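You operate a simulated robot arm through the tools that you are given. There is no shell and no other tool. Be economical: measure what you need, move in short steps, check, and stop when the job is done.

You are at the controls of a simulated robot arm. One attempt, no reset.

Task
Stop the belt, switch off both running fans, then turn off and lock the main switch.
Fine: spill no more than a handful.

Only the result counts: the job must be done as asked and must still hold three seconds after the hand-in. Knocking over, shifting, dropping, spilling or breaking anything else fails it.

Robot
A 7-joint arm with a fingered hand on a trunk, on a base that drives. Base frame: it is fixed to the floor where the robot stands at the start and does not move with it; the origin is under the middle of the robot, x ahead of it, y to its left, z up. Lengths are in cm, angles in degrees, forces in N, time in s.
It reaches about 77.6 cm from its shoulder. Its first joint turns from -166.0 to 166.0 degrees. Places, roughly: belt speed knob [70, 10, 130]; brass latch [80, -80, 70]; fan switch one [50, 10, 140]; fan switch three [70, 10, 140]; fan switch two [60, 10, 140]; green belt start button [50, 10, 130]; main switch [80, -90, 70]; red belt stop button [60, 10, 130]; yellow reset button [50, 10, 130]. Payload 3.4 kg.
The tool frame sits at the grasp point between the pads (the TCP): z along the fingers, y along the line on which they close. The tips reach 2.5 cm beyond it. Largest opening 8.8 cm; the body of the gripper starts 2.9 cm behind the TCP. The gripper is a hand of 3 fingers: y runs from the thumb to the fingers, the wrist lies at [-1.3, -10.6, -17.4] in the tool frame, and closing takes about 1.5 s.
Orientation is told as [roll, pitch, yaw] about the base's x, y, z axes, in that order, counted from this pose: with the fingers straight down and the wrist toward the robot, the tool's x, y and z point along [0, 1, 0], [1, 0, 0] and [0, 0, -1] of the base frame.

Tools
- The arm moves only by the tool nudge_tool. Its argument "steps" is a list of rows, each an object (a shift or turn left out is 0, a gripper value left out holds the last) with "travel": the shift along the tool's x, y, z in cm, a list of three; "angular": the turn, a rotation vector about the tool's x, y, z in degrees, a list of three. In form: [{"travel": [x, y, z], "angular": [wx, wy, wz]}, ...]. A call has 1 to 10 rows; each row is the pose to reach, as a shift and turn from the pose commanded when the call began, along the tool's axes at that moment. "jaw" is the opening in per cent of the stroke, from 0 (shut) to 100 (fully open), set as the call begins (left out, the last holds). A row lasts 0.2 s, in which the tool goes at most 5 cm and 8.6 degrees; a call with a longer step from one row to the next is refused whole, and so is a gripper value outside its range. Where a pose cannot be reached the arm comes as near as it can. A force on the tool above 50 N (or 10 N above the force at the start of the call, whichever is more), or a blocked arm, ends the call early, and 0.2 s more pass. Each finger travels about 7.2 cm/s and halts on what it meets, pressing with about 25 N; the grip force reading is that of the motor and also rises with nothing between the fingers. The clock runs only during rows and for 0.2 s after the last one: add rows that repeat a pose to give the fingers time. It gives the time, the measured TCP pose, the force on the tool (base axes), the opening and the grip force at its end, in the units of the frame above (readings bear some noise), with the torque about the TCP (base axes, N m) and any sound that the robot's microphone picked up.
- Cameras (640 x 400 px; columns grow to the right, rows downward): "scene" is now at [3.19, 14.5, 131.68]; the picture's right is [-0.15, -0.99, 0.00], its down [-0.10, 0.01, -1.00] and it looks along [0.98, -0.15, -0.10] (base axes); focal length 266 px, centre (320, 200). "wrist" rides on the gripper at [5.8, -8.5, -9.9] in the tool frame; the picture's right is [-0.67, 0.35, -0.66], its down [-0.69, -0.63, 0.37] and it looks along [-0.28, 0.69, 0.66] (tool axes); focal length 261 px, centre (320, 200).
- grab_frame(camera): a new picture of that camera. It takes no simulated time.
- slide_trunk(by): slides the trunk up (or, below 0, down) by that many cm; the arm and the scene camera ride with it, the base frame stays. It gives what a move gives, with no picture.
- drive_base(legs): drives the robot by 1 to 6 legs, each [ahead, left, turn to the left] in cm, cm and degrees, along the robot's own axes; the way and the turn of a leg run together, so that a leg with both is an arc; at most 150 cm and 180 degrees a leg. The arm and the cameras ride along, it lands a little off, and it stops where it bumps. It gives what a move gives.
- finger_targets(index, middle, thumb_bend, thumb_turn): sets how far each is bent, from 0 (flat) to 1 (curled in); at 0.3 the hand is open as for a grip, at 0.7 the pads meet at the TCP. One left out holds its place. A second passes; each finger stops where it meets its share of the squeeze, and holds until it gets a number again. A gripper value or a shape takes the hand back. It gives what a move gives, with no picture; readings hold the bend of each and the force on the fingers (four entries, about 0 where the hand has none), thumb and palm. thumb_turn goes from beside the hand (0) to across from the fingers (1), as for a grip.
- preshape(shape): the hand has 3 fingers and takes this shape, open, in about a second: jaw (thumb against the fingers, like two jaws); tri (thumb and two fingers); tip (a fingertip pinch); poke (one finger out to press); point (the index stretched); flat (the hand flat); cup (the hand cupped); fist (a fist). The gripper value then closes the fingers along that shape, each until it touches; the sizes above hold for jaw. It gives what a move gives, with no picture.
- turn_head(pan, tilt): turns the head with the scene camera to pan (to the left, within 155 degrees either way) and tilt (down, from -29 to 69), counted from straight ahead of the robot. It gives what a move gives.
- pixel_to_xyz(camera, pixels): for up to 12 pixels [column, row] of the newest picture of that camera ("zoom" is the newest enlarged one), the place [x, y, z] in the base frame of the surface seen there, good to about 0.2 cm. It takes no simulated time.
- close_up(camera, box): a new picture of the part [left, top, right, bottom] of that camera's present view, enlarged. It takes no simulated time.
- finish_job(): hands the job in; it is judged then, once.

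Keep the steps short. Do not move on a guess: measure, check each grasp and each placing, and mend mistakes. In all there are 80 turns and 48 pictures (those below and enlarged ones count). Leave the gripper open and the arm clear of the work at the hand-in unless told otherwise, and finish with a single line.

The tools are called after "Request:" as a command line: name --argument value ..., lists and objects as JSON in quotes. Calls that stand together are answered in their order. nudge_tool: Moves the arm, as the interface text tells. Its arguments: {"type":"object","properties":{"steps":{"type":"array","items":{"type":"object","properties":{"travel":{"type":"array","items":{"type":"number"}},"angular":{"type":"array","items":{"type":"number"}}}}},"jaw":{"type":"number"}},"required":["steps"]} The other tools are called the same way: slide_trunk (by) slides the trunk up or down; preshape (shape) gives the hand a shape; finger_targets (index, middle, thumb_bend, thumb_turn) moves the fingers one by one; drive_base (legs) drives the base; turn_head (pan, tilt) turns the head that bears the scene camera; grab_frame (camera) takes a picture; pixel_to_xyz (camera, pixels) gives the place of the surface under pixels of a picture; close_up (camera, box) takes an enlarged picture of a part of a camera's view; finish_job () hands the job in.

At the start:

```text
clock: 0.0
tcp_pos: [55.43, 5.73, 99.99]
tool_rot: [0.0, 0.0, 0.0]
contact_force: [0.6, 0.4, -0.1]
moment: [-0.01, -0.01, -0.01]
gripper_width: 8.74
finger_force: 0.1
shape: jaw
bend: [0.3, 0.3, 0.3, 0.98]
finger forces: [0.1, 0.1, 0.0, 0.0, 0.0, 0.1]
trunk travel left (down, up): [-27.5, 31.5]
robot x, y, heading: [-0.17, -0.07, -0.1]
head pan, tilt: [-8.7, 5.6]
```

scene: 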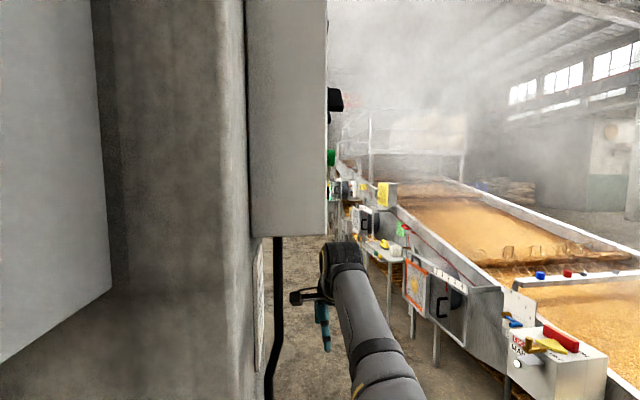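
wrist: 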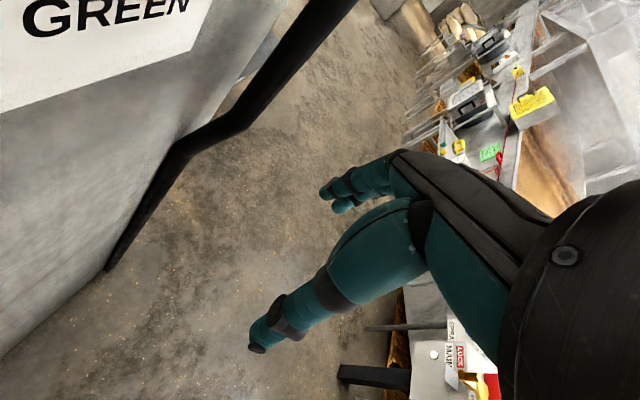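

The panel is edge-on at the left (columns 245-328), and the belt and main switch box are at the right. I'll look right first, to check the free space before driving.

Request:
turn_head --pan -65 --tilt 30

Request:
grab_frame --camera "scene"

```text
clock: 1.2
tcp_pos: [55.59, 5.62, 100.06]
tool_rot: [0.1, 0.0, 0.0]
contact_force: [0.1, -0.7, 0.3]
moment: [0.02, 0.0, 0.0]
gripper_width: 8.76
finger_force: 0.0
shape: jaw
bend: [0.3, 0.3, 0.3, 0.98]
finger forces: [0.0, 0.0, 0.1, 0.0, 0.0, 0.0]
trunk travel left (down, up): [-27.5, 31.5]
robot x, y, heading: [-0.01, -0.07, 0.1]
head pan, tilt: [-65.0, 30.0]
```

```text
45 pictures are left
```

scene: 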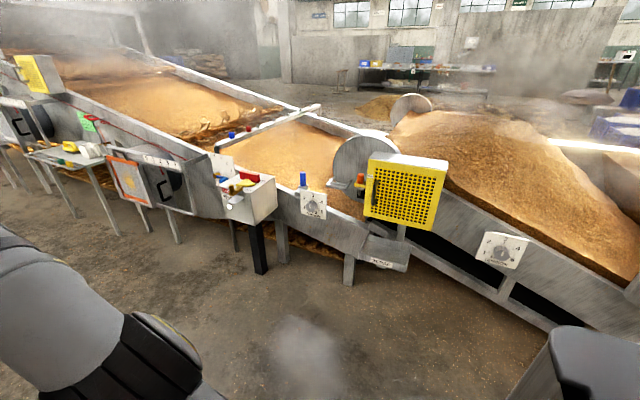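

Floor to the right is free and the main switch box is at about (245,190). I'll enlarge it and measure, then see to the panel.

Request:
close_up --camera "scene" --box '[170, 130, 330, 230]'

Request:
pixel_to_xyz --camera "scene" --pixels '[[248, 205], [222, 190], [275, 180], [240, 183], [260, 270], [300, 330], [185, 160], [160, 190], [350, 285], [90, 180]]'

Request:
drive_base --legs '[[0, -40, 0]]'

Request:
turn_head --pan 35 --tilt 5

Request:
grab_frame --camera "scene"

```text
4.00 times, centred on (250, 180) of scene
```

zoom: 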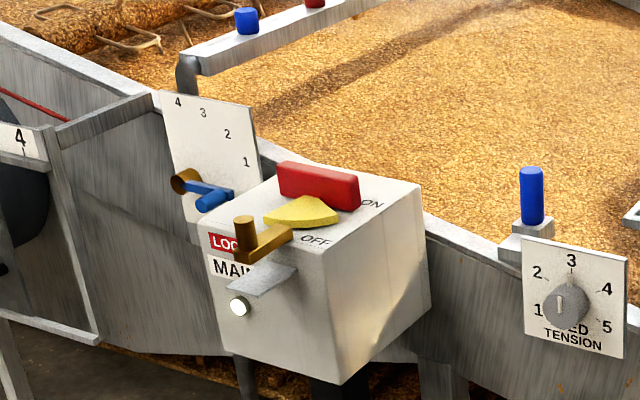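

```text
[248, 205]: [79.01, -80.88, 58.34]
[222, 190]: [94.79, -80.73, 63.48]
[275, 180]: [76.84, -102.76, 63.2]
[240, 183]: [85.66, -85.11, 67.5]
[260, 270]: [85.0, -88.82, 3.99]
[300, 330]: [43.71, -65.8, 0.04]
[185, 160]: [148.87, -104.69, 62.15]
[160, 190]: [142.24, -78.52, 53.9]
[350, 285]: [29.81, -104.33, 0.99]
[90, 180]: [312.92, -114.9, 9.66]
```

```text
clock: 3.8
tcp_pos: [55.55, -34.44, 99.97]
tool_rot: [0.0, 0.0, 0.0]
contact_force: [-0.1, 0.3, -0.7]
moment: [0.02, 0.02, 0.03]
gripper_width: 8.74
finger_force: 0.0
shape: jaw
bend: [0.3, 0.3, 0.3, 0.98]
finger forces: [0.0, 0.0, 0.0, 0.0, 0.1, 0.0]
trunk travel left (down, up): [-27.5, 31.5]
robot x, y, heading: [-0.16, -39.68, -0.1]
head pan, tilt: [-65.0, 30.0]
```

```text
clock: 5.5
tcp_pos: [55.51, -34.42, 100.07]
tool_rot: [0.0, 0.0, 0.0]
contact_force: [0.1, 0.4, 1.1]
moment: [-0.04, -0.04, 0.01]
gripper_width: 8.78
finger_force: 0.0
shape: jaw
bend: [0.3, 0.3, 0.3, 0.98]
finger forces: [0.0, 0.0, 0.0, 0.0, 0.1, 0.0]
trunk travel left (down, up): [-27.5, 31.5]
robot x, y, heading: [-0.07, -40.12, -0.3]
head pan, tilt: [35.0, 5.0]
```

```text
43 pictures are left
```

scene: 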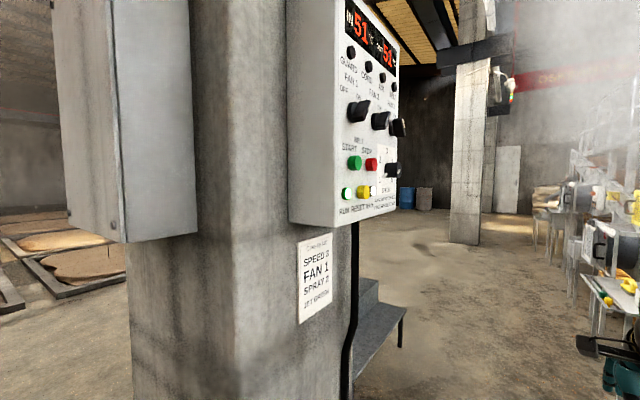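

The panel face is now seen obliquely. I'll enlarge it and measure the controls.

Request:
close_up --camera "scene" --box '[320, 0, 420, 230]'

Request:
close_up --camera "scene" --box '[325, 80, 421, 140]'

Request:
pixel_to_xyz --camera "scene" --pixels '[[371, 164], [355, 162], [363, 192], [358, 111], [380, 121], [398, 127], [392, 170], [345, 130], [384, 205], [345, 215], [366, 102], [352, 120]]'

```text
1.74 times, centred on (370, 115) of scene
```

zoom: 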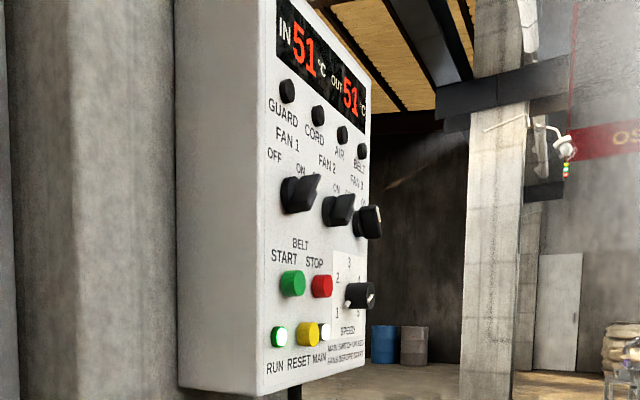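

```text
6.67 times, centred on (373, 110) of scene
```

zoom: 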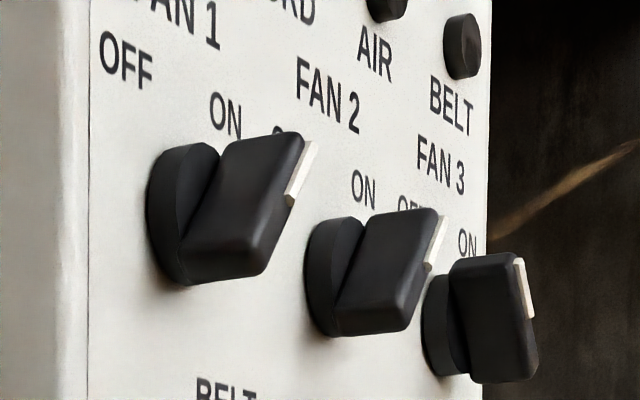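

```text
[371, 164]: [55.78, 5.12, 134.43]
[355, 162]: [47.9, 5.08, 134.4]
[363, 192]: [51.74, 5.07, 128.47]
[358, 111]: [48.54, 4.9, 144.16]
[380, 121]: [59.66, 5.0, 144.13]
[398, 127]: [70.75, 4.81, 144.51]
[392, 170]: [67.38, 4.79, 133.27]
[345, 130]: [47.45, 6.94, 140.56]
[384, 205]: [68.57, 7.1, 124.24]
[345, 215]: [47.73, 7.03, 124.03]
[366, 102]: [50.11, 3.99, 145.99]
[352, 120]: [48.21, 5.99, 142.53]
```

Panel face is at y≈7.0; fans 1 and 2 seem to point to ON (up-right), fan 3 is unclear. I'll measure what surrounds the route before driving to face the panel.

Request:
pixel_to_xyz --camera "scene" --pixels '[[370, 290], [402, 308], [398, 350], [352, 330], [315, 280], [140, 350], [250, 350], [600, 290], [610, 350], [580, 342], [450, 350], [160, 150]]'

```text
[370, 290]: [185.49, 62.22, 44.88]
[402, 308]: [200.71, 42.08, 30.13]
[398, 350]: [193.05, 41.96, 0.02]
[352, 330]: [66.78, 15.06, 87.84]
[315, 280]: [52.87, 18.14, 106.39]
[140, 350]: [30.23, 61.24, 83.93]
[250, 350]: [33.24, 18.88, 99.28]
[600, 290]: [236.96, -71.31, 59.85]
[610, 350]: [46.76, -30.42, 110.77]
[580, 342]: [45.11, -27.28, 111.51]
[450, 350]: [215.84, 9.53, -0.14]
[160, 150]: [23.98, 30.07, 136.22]
```

The steps are far away (x≈190) and the pillar face is at y≈18. I'll drive ahead and right, then turn to face the panel.

Request:
drive_base --legs '[[50, -18, 0], [0, 0, 90]]'

Request:
turn_head --pan -10 --tilt -5

Request:
grab_frame --camera "scene"

```text
clock: 12.4
tcp_pos: [43.88, -2.54, 99.93]
tool_rot: [0.1, 0.0, 91.0]
contact_force: [0.0, -0.3, -0.4]
moment: [-0.01, 0.02, 0.02]
gripper_width: 8.77
finger_force: 0.1
shape: jaw
bend: [0.3, 0.3, 0.3, 0.98]
finger forces: [0.1, 0.1, 0.0, 0.0, 0.0, 0.0]
trunk travel left (down, up): [-27.5, 31.5]
robot x, y, heading: [50.42, -58.19, 91.1]
head pan, tilt: [35.0, 5.0]
```

```text
clock: 13.6
tcp_pos: [43.89, -2.57, 100.01]
tool_rot: [0.0, 0.1, 91.0]
contact_force: [-1.0, 0.2, 0.3]
moment: [-0.01, 0.02, 0.0]
gripper_width: 8.77
finger_force: 0.1
shape: jaw
bend: [0.3, 0.3, 0.3, 0.98]
finger forces: [0.1, 0.1, 0.0, 0.0, 0.1, 0.0]
trunk travel left (down, up): [-27.5, 31.5]
robot x, y, heading: [50.44, -57.91, 90.8]
head pan, tilt: [-10.0, -5.0]
```

```text
40 pictures are left
```

scene: 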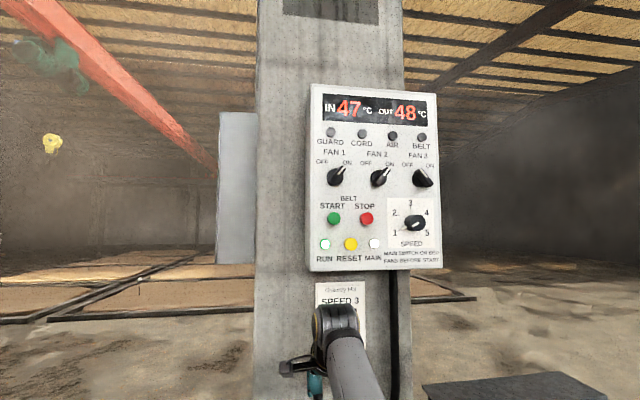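

Request:
close_up --camera "scene" --box '[306, 85, 446, 275]'

Request:
pixel_to_xyz --camera "scene" --pixels '[[366, 219], [334, 218], [337, 176], [380, 177], [422, 179], [344, 166], [388, 167], [416, 169], [331, 184], [373, 186], [415, 222], [350, 244]]'

Request:
preshape --shape "poke"

```text
2.11 times, centred on (376, 180) of scene
```

zoom: 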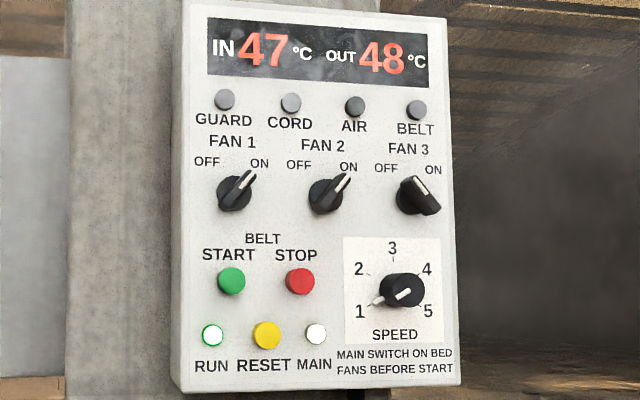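

```text
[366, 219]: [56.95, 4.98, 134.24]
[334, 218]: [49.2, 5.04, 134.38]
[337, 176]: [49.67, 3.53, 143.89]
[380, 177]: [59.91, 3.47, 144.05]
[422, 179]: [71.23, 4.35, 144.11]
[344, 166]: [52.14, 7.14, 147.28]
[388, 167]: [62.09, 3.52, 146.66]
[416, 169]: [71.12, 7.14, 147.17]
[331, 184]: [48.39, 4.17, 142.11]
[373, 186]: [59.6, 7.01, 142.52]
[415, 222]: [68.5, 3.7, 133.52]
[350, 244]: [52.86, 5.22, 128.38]
```

```text
clock: 14.5
tcp_pos: [43.96, -2.5, 99.99]
tool_rot: [0.0, 0.0, 91.1]
contact_force: [1.3, -0.3, 0.4]
moment: [0.02, -0.02, -0.02]
gripper_width: 0.0
finger_force: 0.1
shape: poke
bend: [0.7, 0.7, 1.0, 1.0]
finger forces: [0.0, 0.0, 0.0, 0.0, 0.0, 0.0]
trunk travel left (down, up): [-27.5, 31.5]
robot x, y, heading: [50.53, -57.93, 90.9]
head pan, tilt: [-10.0, -5.0]
```

Fan 1 and Fan 2 are ON and Fan 3 is OFF. The stop button is at (56.9, 5.0, 134.3). The hand is in the poke shape, so I'll pull back 15 cm and tilt the fingers toward the panel.

Request:
nudge_tool --steps '[{"travel": [0, -4, 0], "angular": [-8.4, 0, 0]}, {"travel": [0, -8, 0], "angular": [-16.8, 0, 0]}, {"travel": [0, -12, -2], "angular": [-25.2, 0, 0]}, {"travel": [0, -15, -4], "angular": [-33.6, 0, 0]}, {"travel": [0, -15, -7], "angular": [-42, 0, 0]}, {"travel": [0, -15, -10], "angular": [-50.4, 0, 0]}, {"travel": [0, -15, -14], "angular": [-58.8, 0, 0]}, {"travel": [0, -15, -18], "angular": [-67.2, 0, 0]}, {"travel": [0, -15, -20], "angular": [-75.6, 0, 0]}, {"travel": [0, -15, -20], "angular": [-84, 0, 0]}]'

Request:
grab_frame --camera "wrist"

Request:
grab_frame --camera "scene"

```text
clock: 16.9
tcp_pos: [44.85, -15.5, 118.19]
tool_rot: [8.4, -80.9, 83.0]
contact_force: [-0.2, -0.1, -0.3]
moment: [-0.03, 0.0, -0.01]
gripper_width: 0.02
finger_force: 0.0
shape: poke
bend: [0.7, 0.7, 1.0, 1.0]
finger forces: [0.0, 0.0, 0.1, 0.0, 0.0, 0.0]
trunk travel left (down, up): [-27.5, 31.5]
robot x, y, heading: [50.36, -58.35, 91.1]
head pan, tilt: [-10.0, -5.0]
stopped in row 10: the arm was blocked; the commanded pose is now the measured one
```

```text
38 pictures are left
```

wrist: 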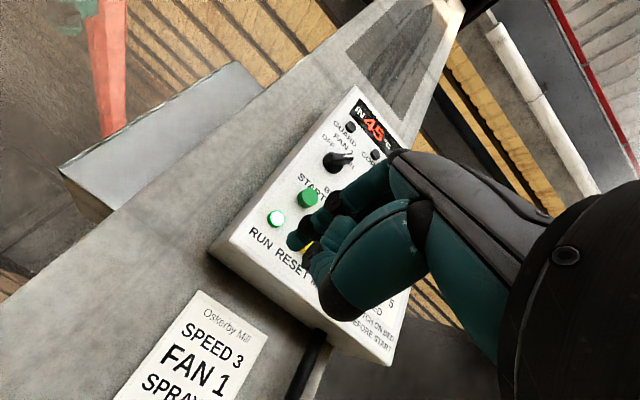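

```text
37 pictures are left
```

scene: 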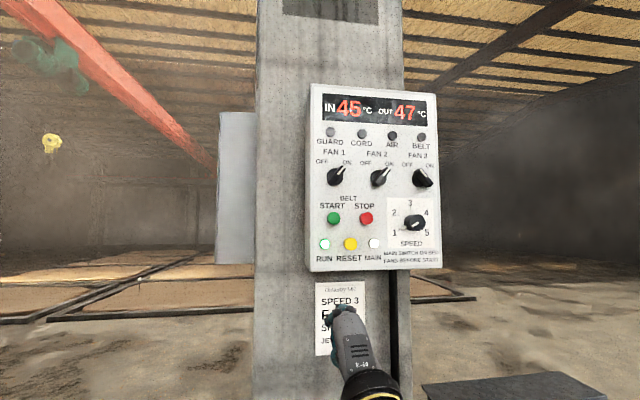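

The arm stopped at a reach limit (no contact force) at about -81° tilt. I'll look closely at the fingertips and raise the trunk so the wrist has more room.

Request:
close_up --camera "wrist" --box '[240, 130, 440, 330]'

Request:
pixel_to_xyz --camera "wrist" --pixels '[[296, 240], [312, 220], [330, 202], [330, 270], [325, 300], [316, 250], [350, 235], [370, 210]]'

Request:
slide_trunk --by 15

```text
2.00 times, centred on (340, 230) of wrist
```

zoom: 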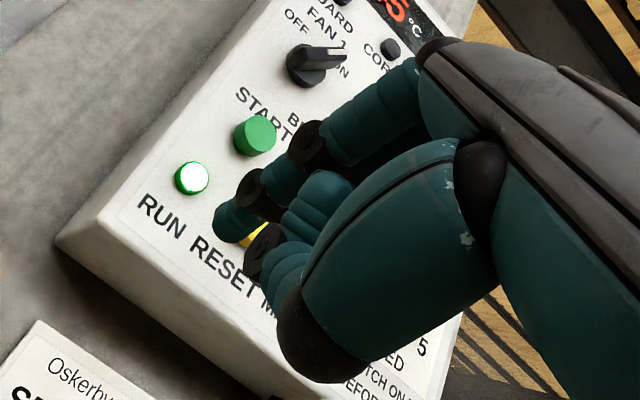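

```text
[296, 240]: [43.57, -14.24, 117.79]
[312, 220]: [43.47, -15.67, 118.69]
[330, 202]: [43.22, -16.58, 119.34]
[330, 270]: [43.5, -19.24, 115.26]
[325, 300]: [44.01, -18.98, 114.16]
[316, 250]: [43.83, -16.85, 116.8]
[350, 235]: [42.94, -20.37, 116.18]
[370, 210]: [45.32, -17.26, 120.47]
```

```text
clock: 18.6
tcp_pos: [44.79, -15.44, 133.25]
tool_rot: [8.5, -81.0, 82.9]
contact_force: [0.2, -0.2, -0.7]
moment: [0.01, -0.08, -0.02]
gripper_width: 0.0
finger_force: 0.1
shape: poke
bend: [0.7, 0.7, 1.0, 1.0]
finger forces: [0.0, 0.0, 0.0, 0.1, 0.1, 0.1]
trunk travel left (down, up): [-42.5, 16.5]
robot x, y, heading: [50.59, -57.94, 90.7]
head pan, tilt: [-10.0, -5.0]
```

Fingertips are pinched around the TCP and reach about 2 cm beyond it. I'll go sideways to x≈57 in front of the stop button and level the fingers.

Request:
nudge_tool --steps '[{"travel": [-4, 0.4, -0.1], "angular": [-3, 0, 0]}, {"travel": [-8, 0.8, -0.3], "angular": [-6, 0, 0]}, {"travel": [-12.2, 1.1, -0.4], "angular": [-9, 0, 0]}, {"travel": [-12.2, 1.1, -0.4], "angular": [-9, 0, 0]}]'

Request:
grab_frame --camera "wrist"

```text
clock: 19.6
tcp_pos: [57.11, -15.49, 134.16]
tool_rot: [103.3, -88.7, -11.8]
contact_force: [-0.8, -0.6, 1.0]
moment: [0.0, -0.01, 0.03]
gripper_width: 0.0
finger_force: 0.0
shape: poke
bend: [0.7, 0.7, 1.0, 1.0]
finger forces: [0.1, 0.1, 0.1, 0.0, 0.0, 0.0]
trunk travel left (down, up): [-42.5, 16.5]
robot x, y, heading: [50.19, -58.18, 90.9]
head pan, tilt: [-10.0, -5.0]
```

```text
35 pictures are left
```

wrist: 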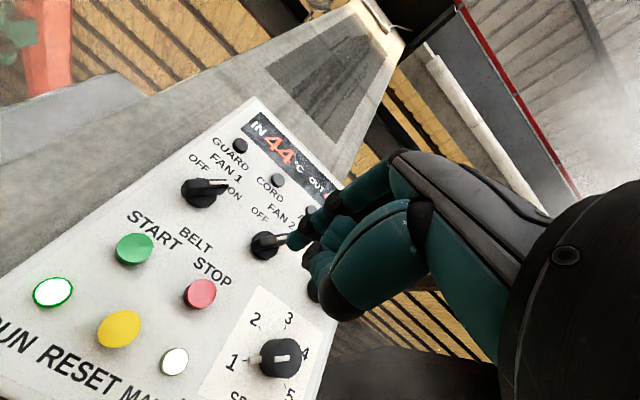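

Aligned with the stop button (tool z along +y). I'll advance 16 cm, then check.

Request:
nudge_tool --steps '[{"travel": [0, 0, 5]}, {"travel": [0, 0, 10]}, {"travel": [0, 0, 14]}, {"travel": [0, 0, 16]}, {"travel": [0, 0, 16]}]'

Request:
close_up --camera "wrist" --box '[160, 120, 400, 320]'

```text
clock: 20.8
tcp_pos: [56.49, 0.47, 134.15]
tool_rot: [100.0, -88.7, -8.5]
contact_force: [0.1, -0.4, 0.0]
moment: [0.02, 0.02, 0.02]
gripper_width: 0.0
finger_force: 0.1
shape: poke
bend: [0.7, 0.7, 1.0, 1.0]
finger forces: [0.1, 0.0, 0.0, 0.0, 0.0, 0.1]
trunk travel left (down, up): [-42.5, 16.5]
robot x, y, heading: [50.52, -58.21, 90.8]
head pan, tilt: [-10.0, -5.0]
```

```text
2.00 times, centred on (280, 220) of wrist
```

zoom: 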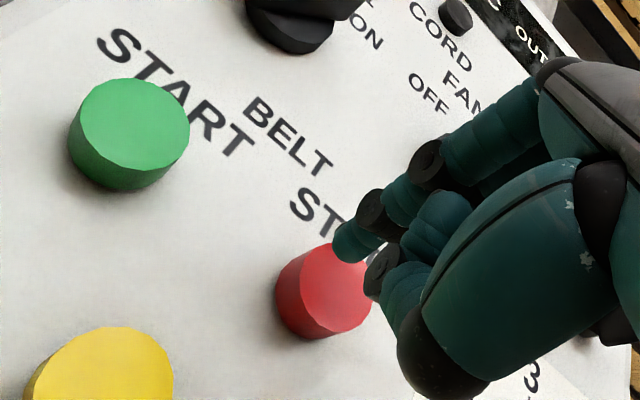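

Fingertips are in front of the red button, still short of it. I'll press on in small steps, with +0.4 cm in x.

Request:
nudge_tool --steps '[{"travel": [-0.4, 0, 1]}, {"travel": [-0.4, 0, 2]}, {"travel": [-0.4, 0, 2.7]}, {"travel": [-0.4, 0, 3.3]}, {"travel": [-0.4, 0, 3.9]}, {"travel": [-0.4, 0, 4.4]}]'

Request:
close_up --camera "wrist" --box '[0, 120, 400, 400]'

```text
clock: 22.3
tcp_pos: [56.92, 3.49, 135.18]
tool_rot: [133.6, -88.3, -42.2]
contact_force: [-2.7, -40.1, -8.4]
moment: [-0.29, 0.02, -0.03]
gripper_width: 0.02
finger_force: 0.0
shape: poke
bend: [0.7, 0.7, 1.0, 1.0]
finger forces: [21.6, 18.1, 0.0, 0.1, 0.0, 0.0]
trunk travel left (down, up): [-42.5, 16.5]
robot x, y, heading: [50.43, -58.11, 90.9]
head pan, tilt: [-10.0, -5.0]
heard: click
stopped in row 6: the force on the tool passed its limit (the readings are from after the stop); the commanded pose is now the measured one
```

```text
1.43 times, centred on (200, 260) of wrist
```

zoom: 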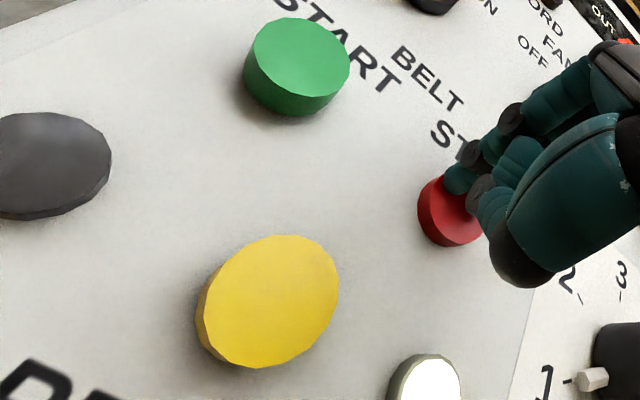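

Click heard and the RUN lamp is dark, so the belt has stopped. I'll back off 8 cm and raise the trunk 12 cm to the fan row.

Request:
nudge_tool --steps '[{"travel": [0, 0, -4]}, {"travel": [1, 0, -8]}, {"travel": [2.4, 0, -8]}]'

Request:
slide_trunk --by 12

Request:
grab_frame --camera "wrist"

Request:
grab_frame --camera "scene"

```text
clock: 23.1
tcp_pos: [54.7, -3.32, 134.44]
tool_rot: [108.5, -88.7, -17.1]
contact_force: [-0.2, 0.8, -0.4]
moment: [-0.02, 0.03, -0.01]
gripper_width: 0.02
finger_force: 0.1
shape: poke
bend: [0.7, 0.7, 1.0, 1.0]
finger forces: [0.0, 0.0, 0.0, 0.1, 0.0, 0.0]
trunk travel left (down, up): [-42.5, 16.5]
robot x, y, heading: [50.48, -57.87, 91.0]
head pan, tilt: [-10.0, -5.0]
```

```text
clock: 24.6
tcp_pos: [54.79, -3.24, 146.46]
tool_rot: [109.6, -88.8, -18.2]
contact_force: [0.0, -0.8, -0.2]
moment: [0.0, -0.01, 0.02]
gripper_width: 0.0
finger_force: 0.1
shape: poke
bend: [0.7, 0.7, 1.0, 1.0]
finger forces: [0.0, 0.1, 0.0, 0.1, 0.0, 0.1]
trunk travel left (down, up): [-54.5, 4.5]
robot x, y, heading: [50.06, -58.16, 91.1]
head pan, tilt: [-10.0, -5.0]
```

```text
32 pictures are left
```

wrist: 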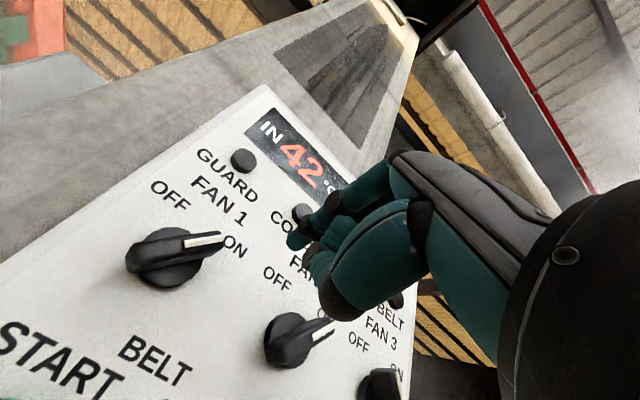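

```text
31 pictures are left
```

scene: 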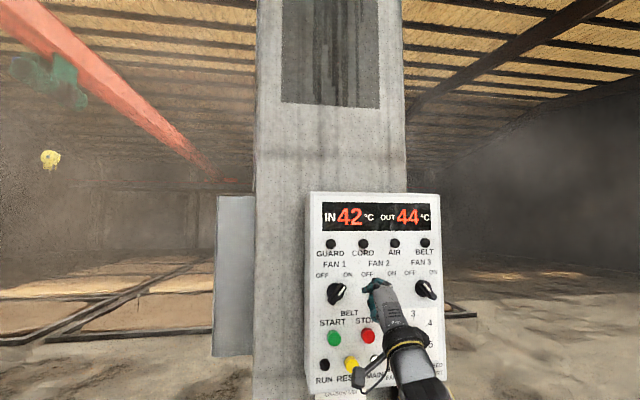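

I'll measure Fan 1's knob from this nearer view.

Request:
pixel_to_xyz --camera "wrist" --pixels '[[220, 236], [185, 240], [150, 252], [130, 262], [200, 243], [170, 275], [210, 225], [296, 242], [322, 327], [285, 340]]'

```text
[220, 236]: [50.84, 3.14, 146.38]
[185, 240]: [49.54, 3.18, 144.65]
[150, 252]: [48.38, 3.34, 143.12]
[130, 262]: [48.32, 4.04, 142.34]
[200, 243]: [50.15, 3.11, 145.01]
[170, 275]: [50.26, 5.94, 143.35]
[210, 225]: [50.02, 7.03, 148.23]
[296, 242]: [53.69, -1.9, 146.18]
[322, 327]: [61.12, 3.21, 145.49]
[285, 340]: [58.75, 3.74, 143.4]
```

Fan 1's pointer tip is at (51.0, 3.1, 146.5), pivot (49.5, 144.3). I'll insert the fingertips to its right, stopping before the panel face.

Request:
nudge_tool --steps '[{"travel": [0, 0, 4]}, {"travel": [0, 0, 6]}, {"travel": [0, 0, 6.6]}, {"travel": [0, 0, 6.6]}]'

Request:
close_up --camera "wrist" --box '[120, 100, 440, 300]'

```text
clock: 25.6
tcp_pos: [54.64, 3.19, 146.54]
tool_rot: [109.5, -88.7, -18.2]
contact_force: [0.5, -0.2, -0.3]
moment: [-0.04, 0.0, 0.06]
gripper_width: 0.0
finger_force: 0.0
shape: poke
bend: [0.7, 0.7, 1.0, 1.0]
finger forces: [0.1, 0.1, 0.0, 0.1, 0.0, 0.0]
trunk travel left (down, up): [-54.5, 4.5]
robot x, y, heading: [50.6, -57.87, 91.1]
head pan, tilt: [-10.0, -5.0]
```

```text
2.00 times, centred on (280, 200) of wrist
```

zoom: 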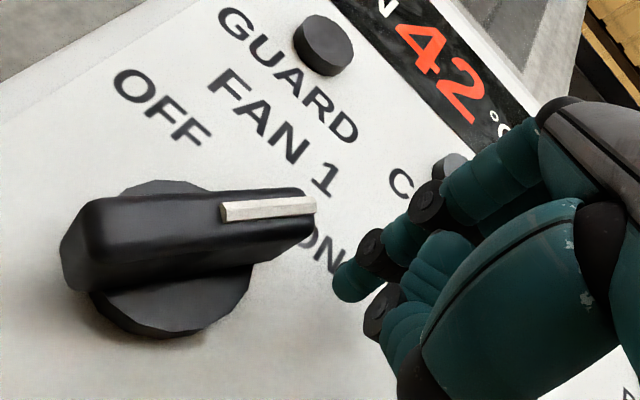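

Fingertips sit right of the pointer end, below knob height. I'll sweep left slowly.

Request:
nudge_tool --steps '[{"travel": [1, 0, 0]}, {"travel": [1.8, 0, 0]}, {"travel": [2.5, 0, 0]}, {"travel": [3.2, 0, 0]}, {"travel": [3.8, 0, 0]}, {"travel": [4.4, 0, 0]}]'

Request:
close_up --camera "wrist" --box '[120, 100, 440, 300]'

```text
clock: 27.0
tcp_pos: [49.91, 2.92, 146.92]
tool_rot: [123.9, -88.7, -32.2]
contact_force: [-4.4, 4.6, 22.9]
moment: [0.45, 0.17, 0.02]
gripper_width: 0.0
finger_force: 0.0
shape: poke
bend: [0.7, 0.7, 1.0, 1.0]
finger forces: [22.7, 0.0, 0.1, 0.0, 0.1, 0.1]
trunk travel left (down, up): [-54.5, 4.5]
robot x, y, heading: [50.07, -57.68, 90.9]
head pan, tilt: [-10.0, -5.0]
```

```text
2.00 times, centred on (280, 200) of wrist
```

zoom: 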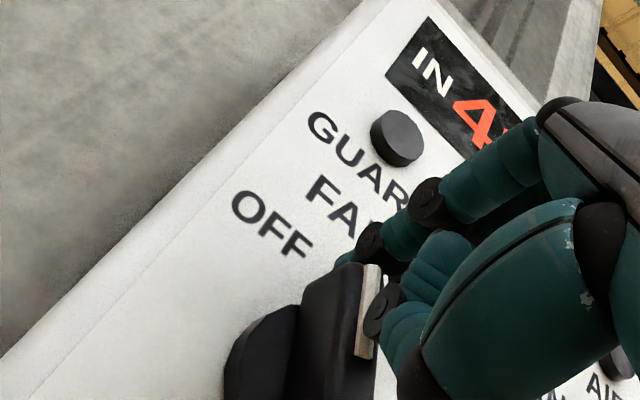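

The knob has turned left of vertical and the finger now rides on its end. I'll lift slightly, back out and inspect.

Request:
nudge_tool --steps '[{"travel": [0, 0.7, 0]}, {"travel": [-1.5, 0.7, -2]}, {"travel": [-3, 0, -6]}, {"travel": [-3, 0, -6]}]'

Request:
close_up --camera "wrist" --box '[80, 100, 400, 380]'

```text
clock: 28.0
tcp_pos: [53.4, -2.94, 146.46]
tool_rot: [106.0, -88.7, -14.8]
contact_force: [-0.6, -0.2, -0.2]
moment: [-0.03, 0.01, -0.03]
gripper_width: 0.0
finger_force: 0.1
shape: poke
bend: [0.7, 0.7, 1.0, 1.0]
finger forces: [0.0, 0.0, 0.0, 0.1, 0.0, 0.0]
trunk travel left (down, up): [-54.5, 4.5]
robot x, y, heading: [50.28, -58.43, 91.0]
head pan, tilt: [-10.0, -5.0]
```

```text
1.43 times, centred on (240, 240) of wrist
```

zoom: 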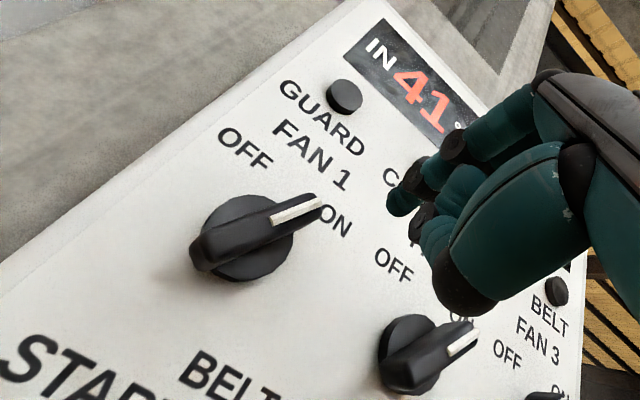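

It sprang back to ON: the finger rode over the end. This time I'll start lower, nearer the bar's side, and follow its arc (left and rising), then withdraw straight back.

Request:
nudge_tool --steps '[{"travel": [-0.8, -1.4, 3]}, {"travel": [-0.8, -1.4, 6.2]}, {"travel": [0.2, -1.26, 6.2]}, {"travel": [1.0, -1.16, 6.2]}, {"travel": [1.5, -0.45, 6.2]}, {"travel": [2.0, 0.05, 6.2]}, {"travel": [2.6, 0.35, 6.2]}, {"travel": [3.3, 0.55, 6.2]}, {"travel": [4.1, 0.55, 6.2]}]'

Request:
close_up --camera "wrist" --box '[120, 100, 440, 300]'

```text
clock: 30.0
tcp_pos: [49.03, 3.29, 147.21]
tool_rot: [112.1, -88.8, -20.7]
contact_force: [-0.7, 0.7, 0.8]
moment: [0.0, -0.02, 0.0]
gripper_width: 0.0
finger_force: 0.0
shape: poke
bend: [0.7, 0.7, 1.0, 1.0]
finger forces: [0.9, 0.0, 0.0, 0.0, 0.0, 0.0]
trunk travel left (down, up): [-54.5, 4.5]
robot x, y, heading: [50.66, -58.08, 90.8]
head pan, tilt: [-10.0, -5.0]
```

```text
2.00 times, centred on (280, 200) of wrist
```

zoom: 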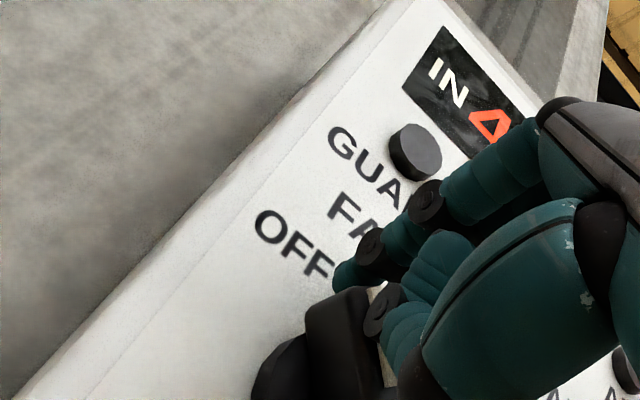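

Force has dropped to zero. I'll withdraw straight back and look.

Request:
nudge_tool --steps '[{"travel": [0, 0, -3]}, {"travel": [0, 0, -6.5]}, {"travel": [-3, 0, -7]}, {"travel": [-4, 0, -7]}]'

Request:
close_up --camera "wrist" --box '[80, 100, 400, 380]'

```text
clock: 31.0
tcp_pos: [53.46, -3.64, 147.02]
tool_rot: [109.8, -88.7, -18.3]
contact_force: [0.1, 0.0, 1.1]
moment: [-0.01, -0.03, 0.0]
gripper_width: 0.0
finger_force: 0.1
shape: poke
bend: [0.7, 0.7, 1.0, 1.0]
finger forces: [0.1, 0.0, 0.0, 0.0, 0.0, 0.0]
trunk travel left (down, up): [-54.5, 4.5]
robot x, y, heading: [50.57, -57.86, 90.9]
head pan, tilt: [-10.0, -5.0]
```

```text
1.43 times, centred on (240, 240) of wrist
```

zoom: 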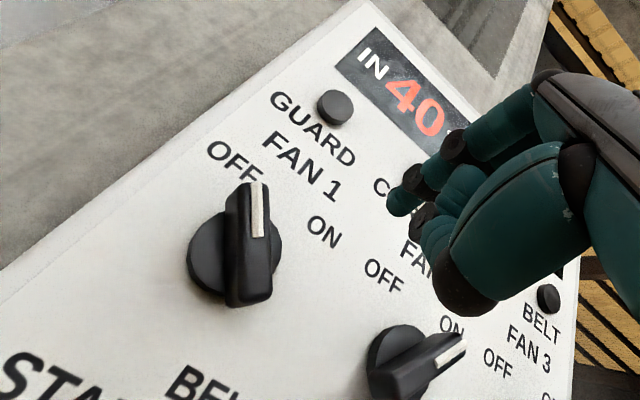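

Fan 1 now points to OFF. Next the same path for Fan 2, 10.4 cm to the right; first the sideways move.

Request:
nudge_tool --steps '[{"travel": [-4, 0, 0]}, {"travel": [-8, -0.6, 0]}, {"travel": [-11.1, -1.9, 0]}, {"travel": [-11.1, -1.9, 0]}]'

Request:
grab_frame --camera "wrist"

Request:
pixel_to_xyz --camera "wrist" --pixels '[[220, 236], [210, 240], [185, 240], [150, 252], [296, 242]]'

```text
clock: 32.0
tcp_pos: [64.69, -3.22, 144.85]
tool_rot: [109.8, -88.8, -18.4]
contact_force: [-0.1, -0.6, 0.5]
moment: [-0.02, 0.02, 0.04]
gripper_width: 0.01
finger_force: 0.0
shape: poke
bend: [0.7, 0.7, 1.0, 1.0]
finger forces: [0.0, 0.0, 0.0, 0.1, 0.0, 0.0]
trunk travel left (down, up): [-54.5, 4.5]
robot x, y, heading: [50.45, -57.98, 90.7]
head pan, tilt: [-10.0, -5.0]
```

```text
25 pictures are left
```

wrist: 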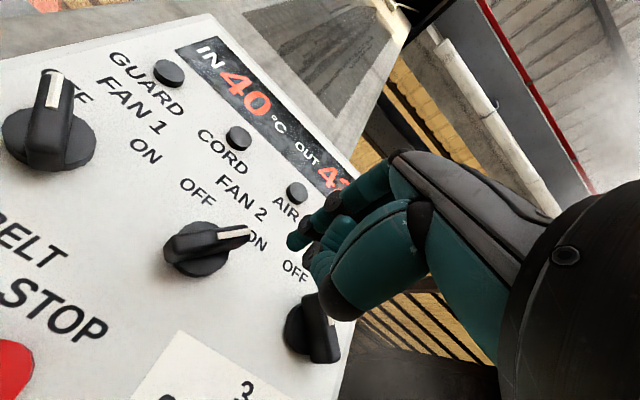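

```text
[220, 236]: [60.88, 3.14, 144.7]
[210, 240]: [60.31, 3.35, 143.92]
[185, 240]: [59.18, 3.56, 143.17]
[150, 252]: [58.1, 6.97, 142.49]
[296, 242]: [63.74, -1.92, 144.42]
```

Fan 2 pivot is at about (60.1, 144.1). I'll run the same arc and begin the straight withdrawal.

Request:
nudge_tool --steps '[{"travel": [0, 0.2, 3.2]}, {"travel": [0, 0.2, 6.4]}, {"travel": [1.0, 0.35, 6.4]}, {"travel": [1.8, 0.45, 6.4]}, {"travel": [2.3, 1.15, 6.4]}, {"travel": [2.8, 1.65, 6.4]}, {"travel": [3.4, 1.95, 6.4]}, {"travel": [4.1, 2.15, 6.4]}, {"travel": [4.9, 2.15, 6.4]}, {"travel": [4.9, 2.15, 2.4]}]'

Request:
nudge_tool --steps '[{"travel": [0, 0, -4]}, {"travel": [0, 0, -8]}, {"travel": [0, 0, -12]}, {"travel": [0, 0, -12]}]'

Request:
grab_frame --camera "wrist"

```text
clock: 34.2
tcp_pos: [59.47, -0.97, 147.29]
tool_rot: [110.8, -88.8, -19.4]
contact_force: [0.4, 0.4, -0.5]
moment: [-0.03, 0.0, -0.01]
gripper_width: 0.0
finger_force: 0.1
shape: poke
bend: [0.7, 0.7, 1.0, 1.0]
finger forces: [0.0, 0.0, 0.0, 0.1, 0.0, 0.0]
trunk travel left (down, up): [-54.5, 4.5]
robot x, y, heading: [50.25, -57.96, 91.0]
head pan, tilt: [-10.0, -5.0]
```

```text
clock: 35.2
tcp_pos: [59.56, -13.04, 146.89]
tool_rot: [108.6, -88.7, -17.2]
contact_force: [0.2, -0.4, -0.2]
moment: [-0.04, 0.01, 0.02]
gripper_width: 0.0
finger_force: 0.2
shape: poke
bend: [0.7, 0.7, 1.0, 1.0]
finger forces: [0.0, 0.0, 0.0, 0.1, 0.1, 0.0]
trunk travel left (down, up): [-54.5, 4.5]
robot x, y, heading: [50.53, -57.78, 90.9]
head pan, tilt: [-10.0, -5.0]
```

```text
24 pictures are left
```

wrist: 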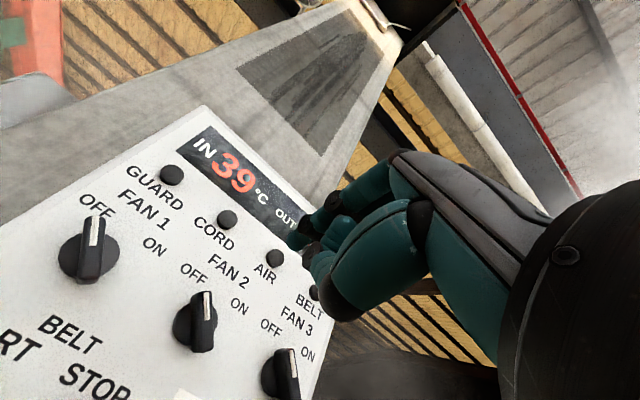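

All three fan knobs now point to OFF. Now the main switch: I'll turn the fingers back down while pulling away from the panel.

Request:
nudge_tool --steps '[{"travel": [0, 0, -1], "angular": [8.5, 0, 0]}, {"travel": [0, 0, -2], "angular": [17, 0, 0]}, {"travel": [0, 0, -2], "angular": [25.5, 0, 0]}, {"travel": [0, 0, -2], "angular": [34, 0, 0]}, {"travel": [0, -2, -2], "angular": [42.5, 0, 0]}, {"travel": [0, -4, -2], "angular": [51, 0, 0]}, {"travel": [0, -6, -2], "angular": [59.5, 0, 0]}, {"travel": [0, -8, -2], "angular": [68, 0, 0]}, {"travel": [0, -10, -2], "angular": [76.5, 0, 0]}, {"travel": [0, -12, -2], "angular": [85, 0, 0]}]'

Request:
slide_trunk --by -28

Request:
drive_base --legs '[[0, 0, -135]]'

Request:
turn_head --pan -10 --tilt 50

Request:
grab_frame --camera "scene"

```text
clock: 37.4
tcp_pos: [59.42, -14.91, 135.11]
tool_rot: [1.3, -5.3, 91.2]
contact_force: [0.7, -0.9, -0.2]
moment: [0.01, 0.02, -0.02]
gripper_width: 0.0
finger_force: 0.0
shape: poke
bend: [0.7, 0.7, 1.0, 1.0]
finger forces: [0.1, 0.0, 0.0, 0.1, 0.0, 0.0]
trunk travel left (down, up): [-54.5, 4.5]
robot x, y, heading: [50.28, -57.95, 90.9]
head pan, tilt: [-10.0, -5.0]
```

```text
clock: 40.2
tcp_pos: [59.44, -14.94, 107.2]
tool_rot: [1.4, -5.3, 91.3]
contact_force: [0.1, -0.7, 1.1]
moment: [0.03, -0.02, -0.03]
gripper_width: 0.0
finger_force: 0.0
shape: poke
bend: [0.7, 0.7, 1.0, 1.0]
finger forces: [0.1, 0.0, 0.0, 0.0, 0.0, 0.0]
trunk travel left (down, up): [-26.5, 32.5]
robot x, y, heading: [50.34, -57.84, 90.7]
head pan, tilt: [-10.0, -5.0]
```

```text
clock: 46.1
tcp_pos: [76.29, -93.52, 107.13]
tool_rot: [1.3, -5.4, -40.9]
contact_force: [0.2, 0.7, 0.1]
moment: [0.0, 0.02, 0.0]
gripper_width: 0.03
finger_force: 0.0
shape: poke
bend: [0.7, 0.7, 1.0, 1.0]
finger forces: [0.0, 0.0, 0.0, 0.0, 0.0, 0.0]
trunk travel left (down, up): [-26.5, 32.5]
robot x, y, heading: [50.73, -58.28, -41.2]
head pan, tilt: [-10.0, -5.0]
```

```text
clock: 47.3
tcp_pos: [76.33, -93.59, 107.31]
tool_rot: [1.2, -5.4, -40.9]
contact_force: [-0.7, 0.4, -0.5]
moment: [-0.02, -0.03, 0.01]
gripper_width: 0.01
finger_force: 0.1
shape: poke
bend: [0.7, 0.7, 1.0, 1.0]
finger forces: [0.0, 0.0, 0.0, 0.1, 0.0, 0.0]
trunk travel left (down, up): [-26.5, 32.5]
robot x, y, heading: [50.3, -58.12, -41.2]
head pan, tilt: [-10.0, 50.0]
```

```text
23 pictures are left
```

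scene: 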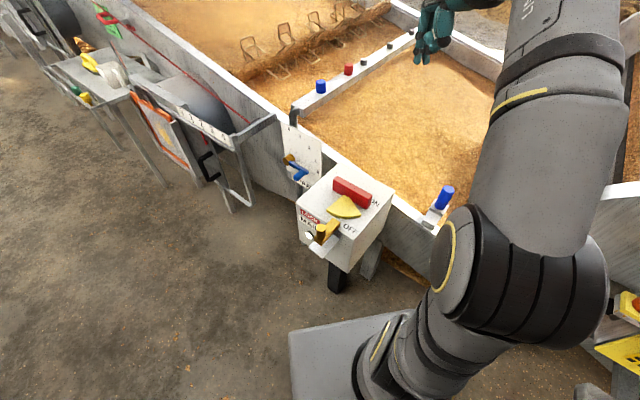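

The box with the red handle and brass latch is in view at (345,215). I'll enlarge and measure.

Request:
close_up --camera "scene" --box '[285, 160, 405, 280]'

Request:
pixel_to_xyz --camera "scene" --pixels '[[352, 183], [335, 180], [369, 197], [343, 210], [331, 217], [358, 213], [326, 232], [337, 226], [316, 238], [325, 251], [352, 190], [385, 195]]'

```text
3.33 times, centred on (345, 220) of scene
```

zoom: 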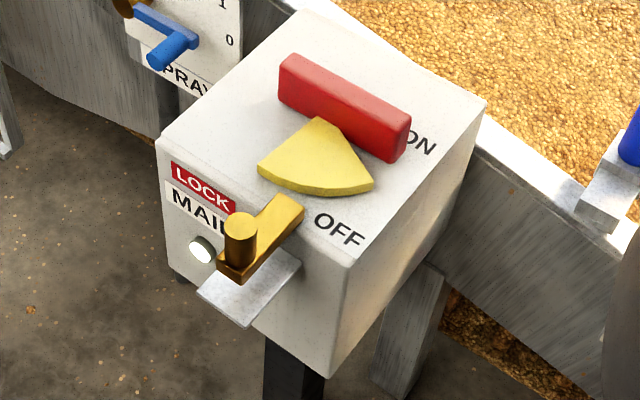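

```text
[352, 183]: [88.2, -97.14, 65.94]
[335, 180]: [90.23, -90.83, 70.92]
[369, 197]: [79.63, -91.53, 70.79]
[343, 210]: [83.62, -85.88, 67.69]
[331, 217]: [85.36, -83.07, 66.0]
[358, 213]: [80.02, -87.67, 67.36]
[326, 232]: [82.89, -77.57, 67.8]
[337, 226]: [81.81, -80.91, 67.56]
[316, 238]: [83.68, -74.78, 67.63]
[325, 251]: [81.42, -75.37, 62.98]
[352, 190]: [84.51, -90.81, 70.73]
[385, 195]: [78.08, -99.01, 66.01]
```

Handle: red bar from x≈79.5 to 90.5 at y≈-91, top z 70.8; box top z 66. The latch post is at (82.9,-77.6). I'll measure the labels and more points from the enlarged picture to understand the geometry.

Request:
pixel_to_xyz --camera "zoom" --pixels '[[420, 142], [340, 230], [320, 125], [265, 170], [370, 185], [295, 200], [262, 235], [240, 222], [240, 262], [290, 258], [225, 300], [205, 185]]'

Request:
pixel_to_xyz --camera "zoom" --pixels '[[285, 60], [345, 85], [408, 120], [282, 100], [385, 155], [310, 10], [485, 100], [348, 262], [160, 140], [380, 110], [345, 112], [220, 270]]'

```text
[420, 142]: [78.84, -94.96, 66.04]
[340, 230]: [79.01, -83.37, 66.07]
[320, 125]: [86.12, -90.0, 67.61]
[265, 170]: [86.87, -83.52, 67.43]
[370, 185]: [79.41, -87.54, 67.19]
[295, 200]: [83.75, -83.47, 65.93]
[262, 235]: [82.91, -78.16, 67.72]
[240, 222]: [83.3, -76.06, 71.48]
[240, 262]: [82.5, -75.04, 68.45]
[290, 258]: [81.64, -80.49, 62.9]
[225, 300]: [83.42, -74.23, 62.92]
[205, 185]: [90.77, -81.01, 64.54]
```

```text
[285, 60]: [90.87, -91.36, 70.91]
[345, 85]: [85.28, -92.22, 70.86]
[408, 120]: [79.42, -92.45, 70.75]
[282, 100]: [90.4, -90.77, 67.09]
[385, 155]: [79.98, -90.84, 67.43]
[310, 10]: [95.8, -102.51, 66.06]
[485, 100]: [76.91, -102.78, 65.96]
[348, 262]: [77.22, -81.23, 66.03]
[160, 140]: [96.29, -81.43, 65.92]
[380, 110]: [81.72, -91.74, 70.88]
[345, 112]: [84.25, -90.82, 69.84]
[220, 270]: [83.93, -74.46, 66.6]
```

The geometry is clear: pivot ≈(85.1,-91.7), ON along -x. The yellow sector blocks the brass bolt, so turning the handle clockwise about 90° toward OFF (+y side) should free it. Before lowering, I'll check the elbow's clearance.

Request:
pixel_to_xyz --camera "scene" --pixels '[[470, 270], [550, 260], [520, 320], [400, 340], [320, 340], [540, 100], [440, 200], [620, 300], [600, 220], [530, 20]]'

Request:
turn_head --pan -50 --tilt 50

Request:
grab_frame --camera "scene"

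```text
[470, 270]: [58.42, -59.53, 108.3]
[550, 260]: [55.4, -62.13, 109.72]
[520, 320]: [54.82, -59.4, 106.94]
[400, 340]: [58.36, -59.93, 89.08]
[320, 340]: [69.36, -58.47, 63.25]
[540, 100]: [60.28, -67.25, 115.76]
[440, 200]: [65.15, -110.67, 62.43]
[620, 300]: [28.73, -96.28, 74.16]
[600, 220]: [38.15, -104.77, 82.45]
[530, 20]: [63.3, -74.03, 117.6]
```

```text
clock: 48.4
tcp_pos: [76.37, -93.59, 107.3]
tool_rot: [1.3, -5.4, -40.9]
contact_force: [-0.7, 0.0, 0.0]
moment: [-0.03, 0.02, 0.0]
gripper_width: 0.02
finger_force: 0.1
shape: poke
bend: [0.7, 0.7, 1.0, 1.0]
finger forces: [0.0, 0.0, 0.0, 0.1, 0.1, 0.1]
trunk travel left (down, up): [-26.5, 32.5]
robot x, y, heading: [50.66, -58.19, -41.3]
head pan, tilt: [-50.0, 50.0]
```

```text
21 pictures are left
```

scene: 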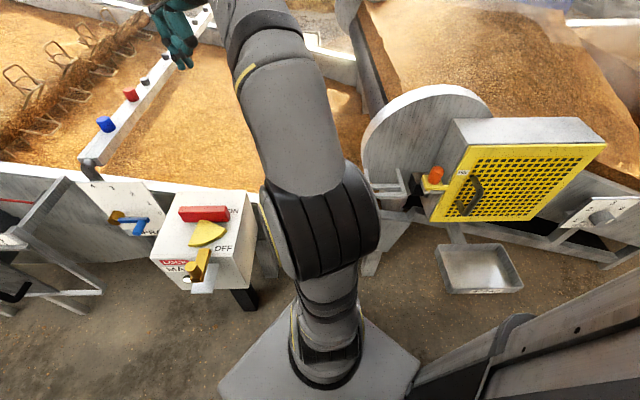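

Clearances are fine: the arm platform edge is about 20 cm from the box and nothing tall is beneath the forearm. I'll lower the trunk 22 cm.

Request:
slide_trunk --by -22

Request:
turn_head --pan -15 --tilt 50

```text
clock: 50.7
tcp_pos: [76.31, -93.75, 85.27]
tool_rot: [1.3, -5.4, -40.9]
contact_force: [0.0, 0.8, 0.0]
moment: [0.03, -0.01, 0.02]
gripper_width: 0.0
finger_force: 0.1
shape: poke
bend: [0.7, 0.7, 1.0, 1.0]
finger forces: [0.0, 0.0, 0.0, 0.0, 0.0, 0.0]
trunk travel left (down, up): [-4.5, 54.5]
robot x, y, heading: [50.66, -58.17, -41.1]
head pan, tilt: [-50.0, 50.0]
```

```text
clock: 51.8
tcp_pos: [76.31, -93.52, 85.34]
tool_rot: [1.3, -5.3, -40.9]
contact_force: [-0.2, 0.0, 0.7]
moment: [0.05, -0.01, 0.01]
gripper_width: 0.0
finger_force: 0.0
shape: poke
bend: [0.7, 0.7, 1.0, 1.0]
finger forces: [0.1, 0.0, 0.0, 0.0, 0.1, 0.0]
trunk travel left (down, up): [-4.5, 54.5]
robot x, y, heading: [50.49, -58.18, -41.1]
head pan, tilt: [-15.0, 50.0]
```

I'll level the fingers and move over the start point near (80.4,-96.3), above the handle's ON end.

Request:
nudge_tool --steps '[{"travel": [0.3, 2.1, 2.5], "angular": [2.7, 0, 0]}, {"travel": [0.6, 4.2, 5], "angular": [5.3, 0, 0]}, {"travel": [0.6, 4.2, 8], "angular": [5.3, 0, 0]}, {"travel": [0.6, 4.2, 8], "angular": [5.3, 0, 0]}]'

Request:
grab_frame --camera "scene"

Request:
grab_frame --camera "wrist"

```text
clock: 52.8
tcp_pos: [80.25, -96.32, 77.8]
tool_rot: [1.3, -0.2, -40.9]
contact_force: [-0.3, -0.2, 0.2]
moment: [0.03, -0.01, 0.0]
gripper_width: 0.0
finger_force: 0.1
shape: poke
bend: [0.7, 0.7, 1.0, 1.0]
finger forces: [0.0, 0.0, 0.0, 0.0, 0.0, 0.0]
out of reach, approached as far as the arm can: row 1, 2
trunk travel left (down, up): [-4.5, 54.5]
robot x, y, heading: [50.32, -57.94, -41.5]
head pan, tilt: [-15.0, 50.0]
```

```text
20 pictures are left
```

scene: 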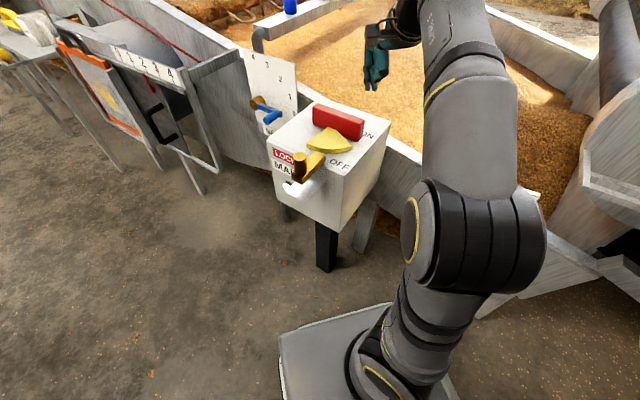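

```text
19 pictures are left
```

wrist: 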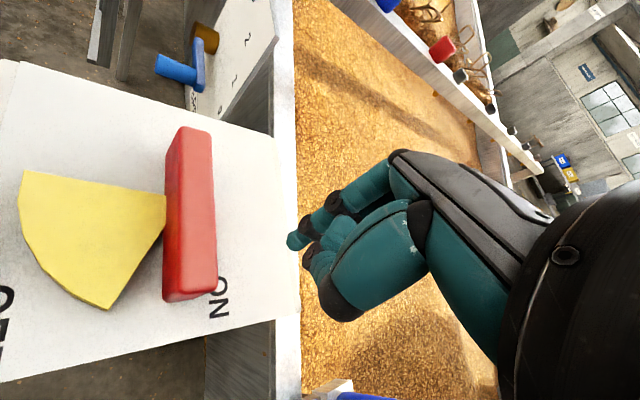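

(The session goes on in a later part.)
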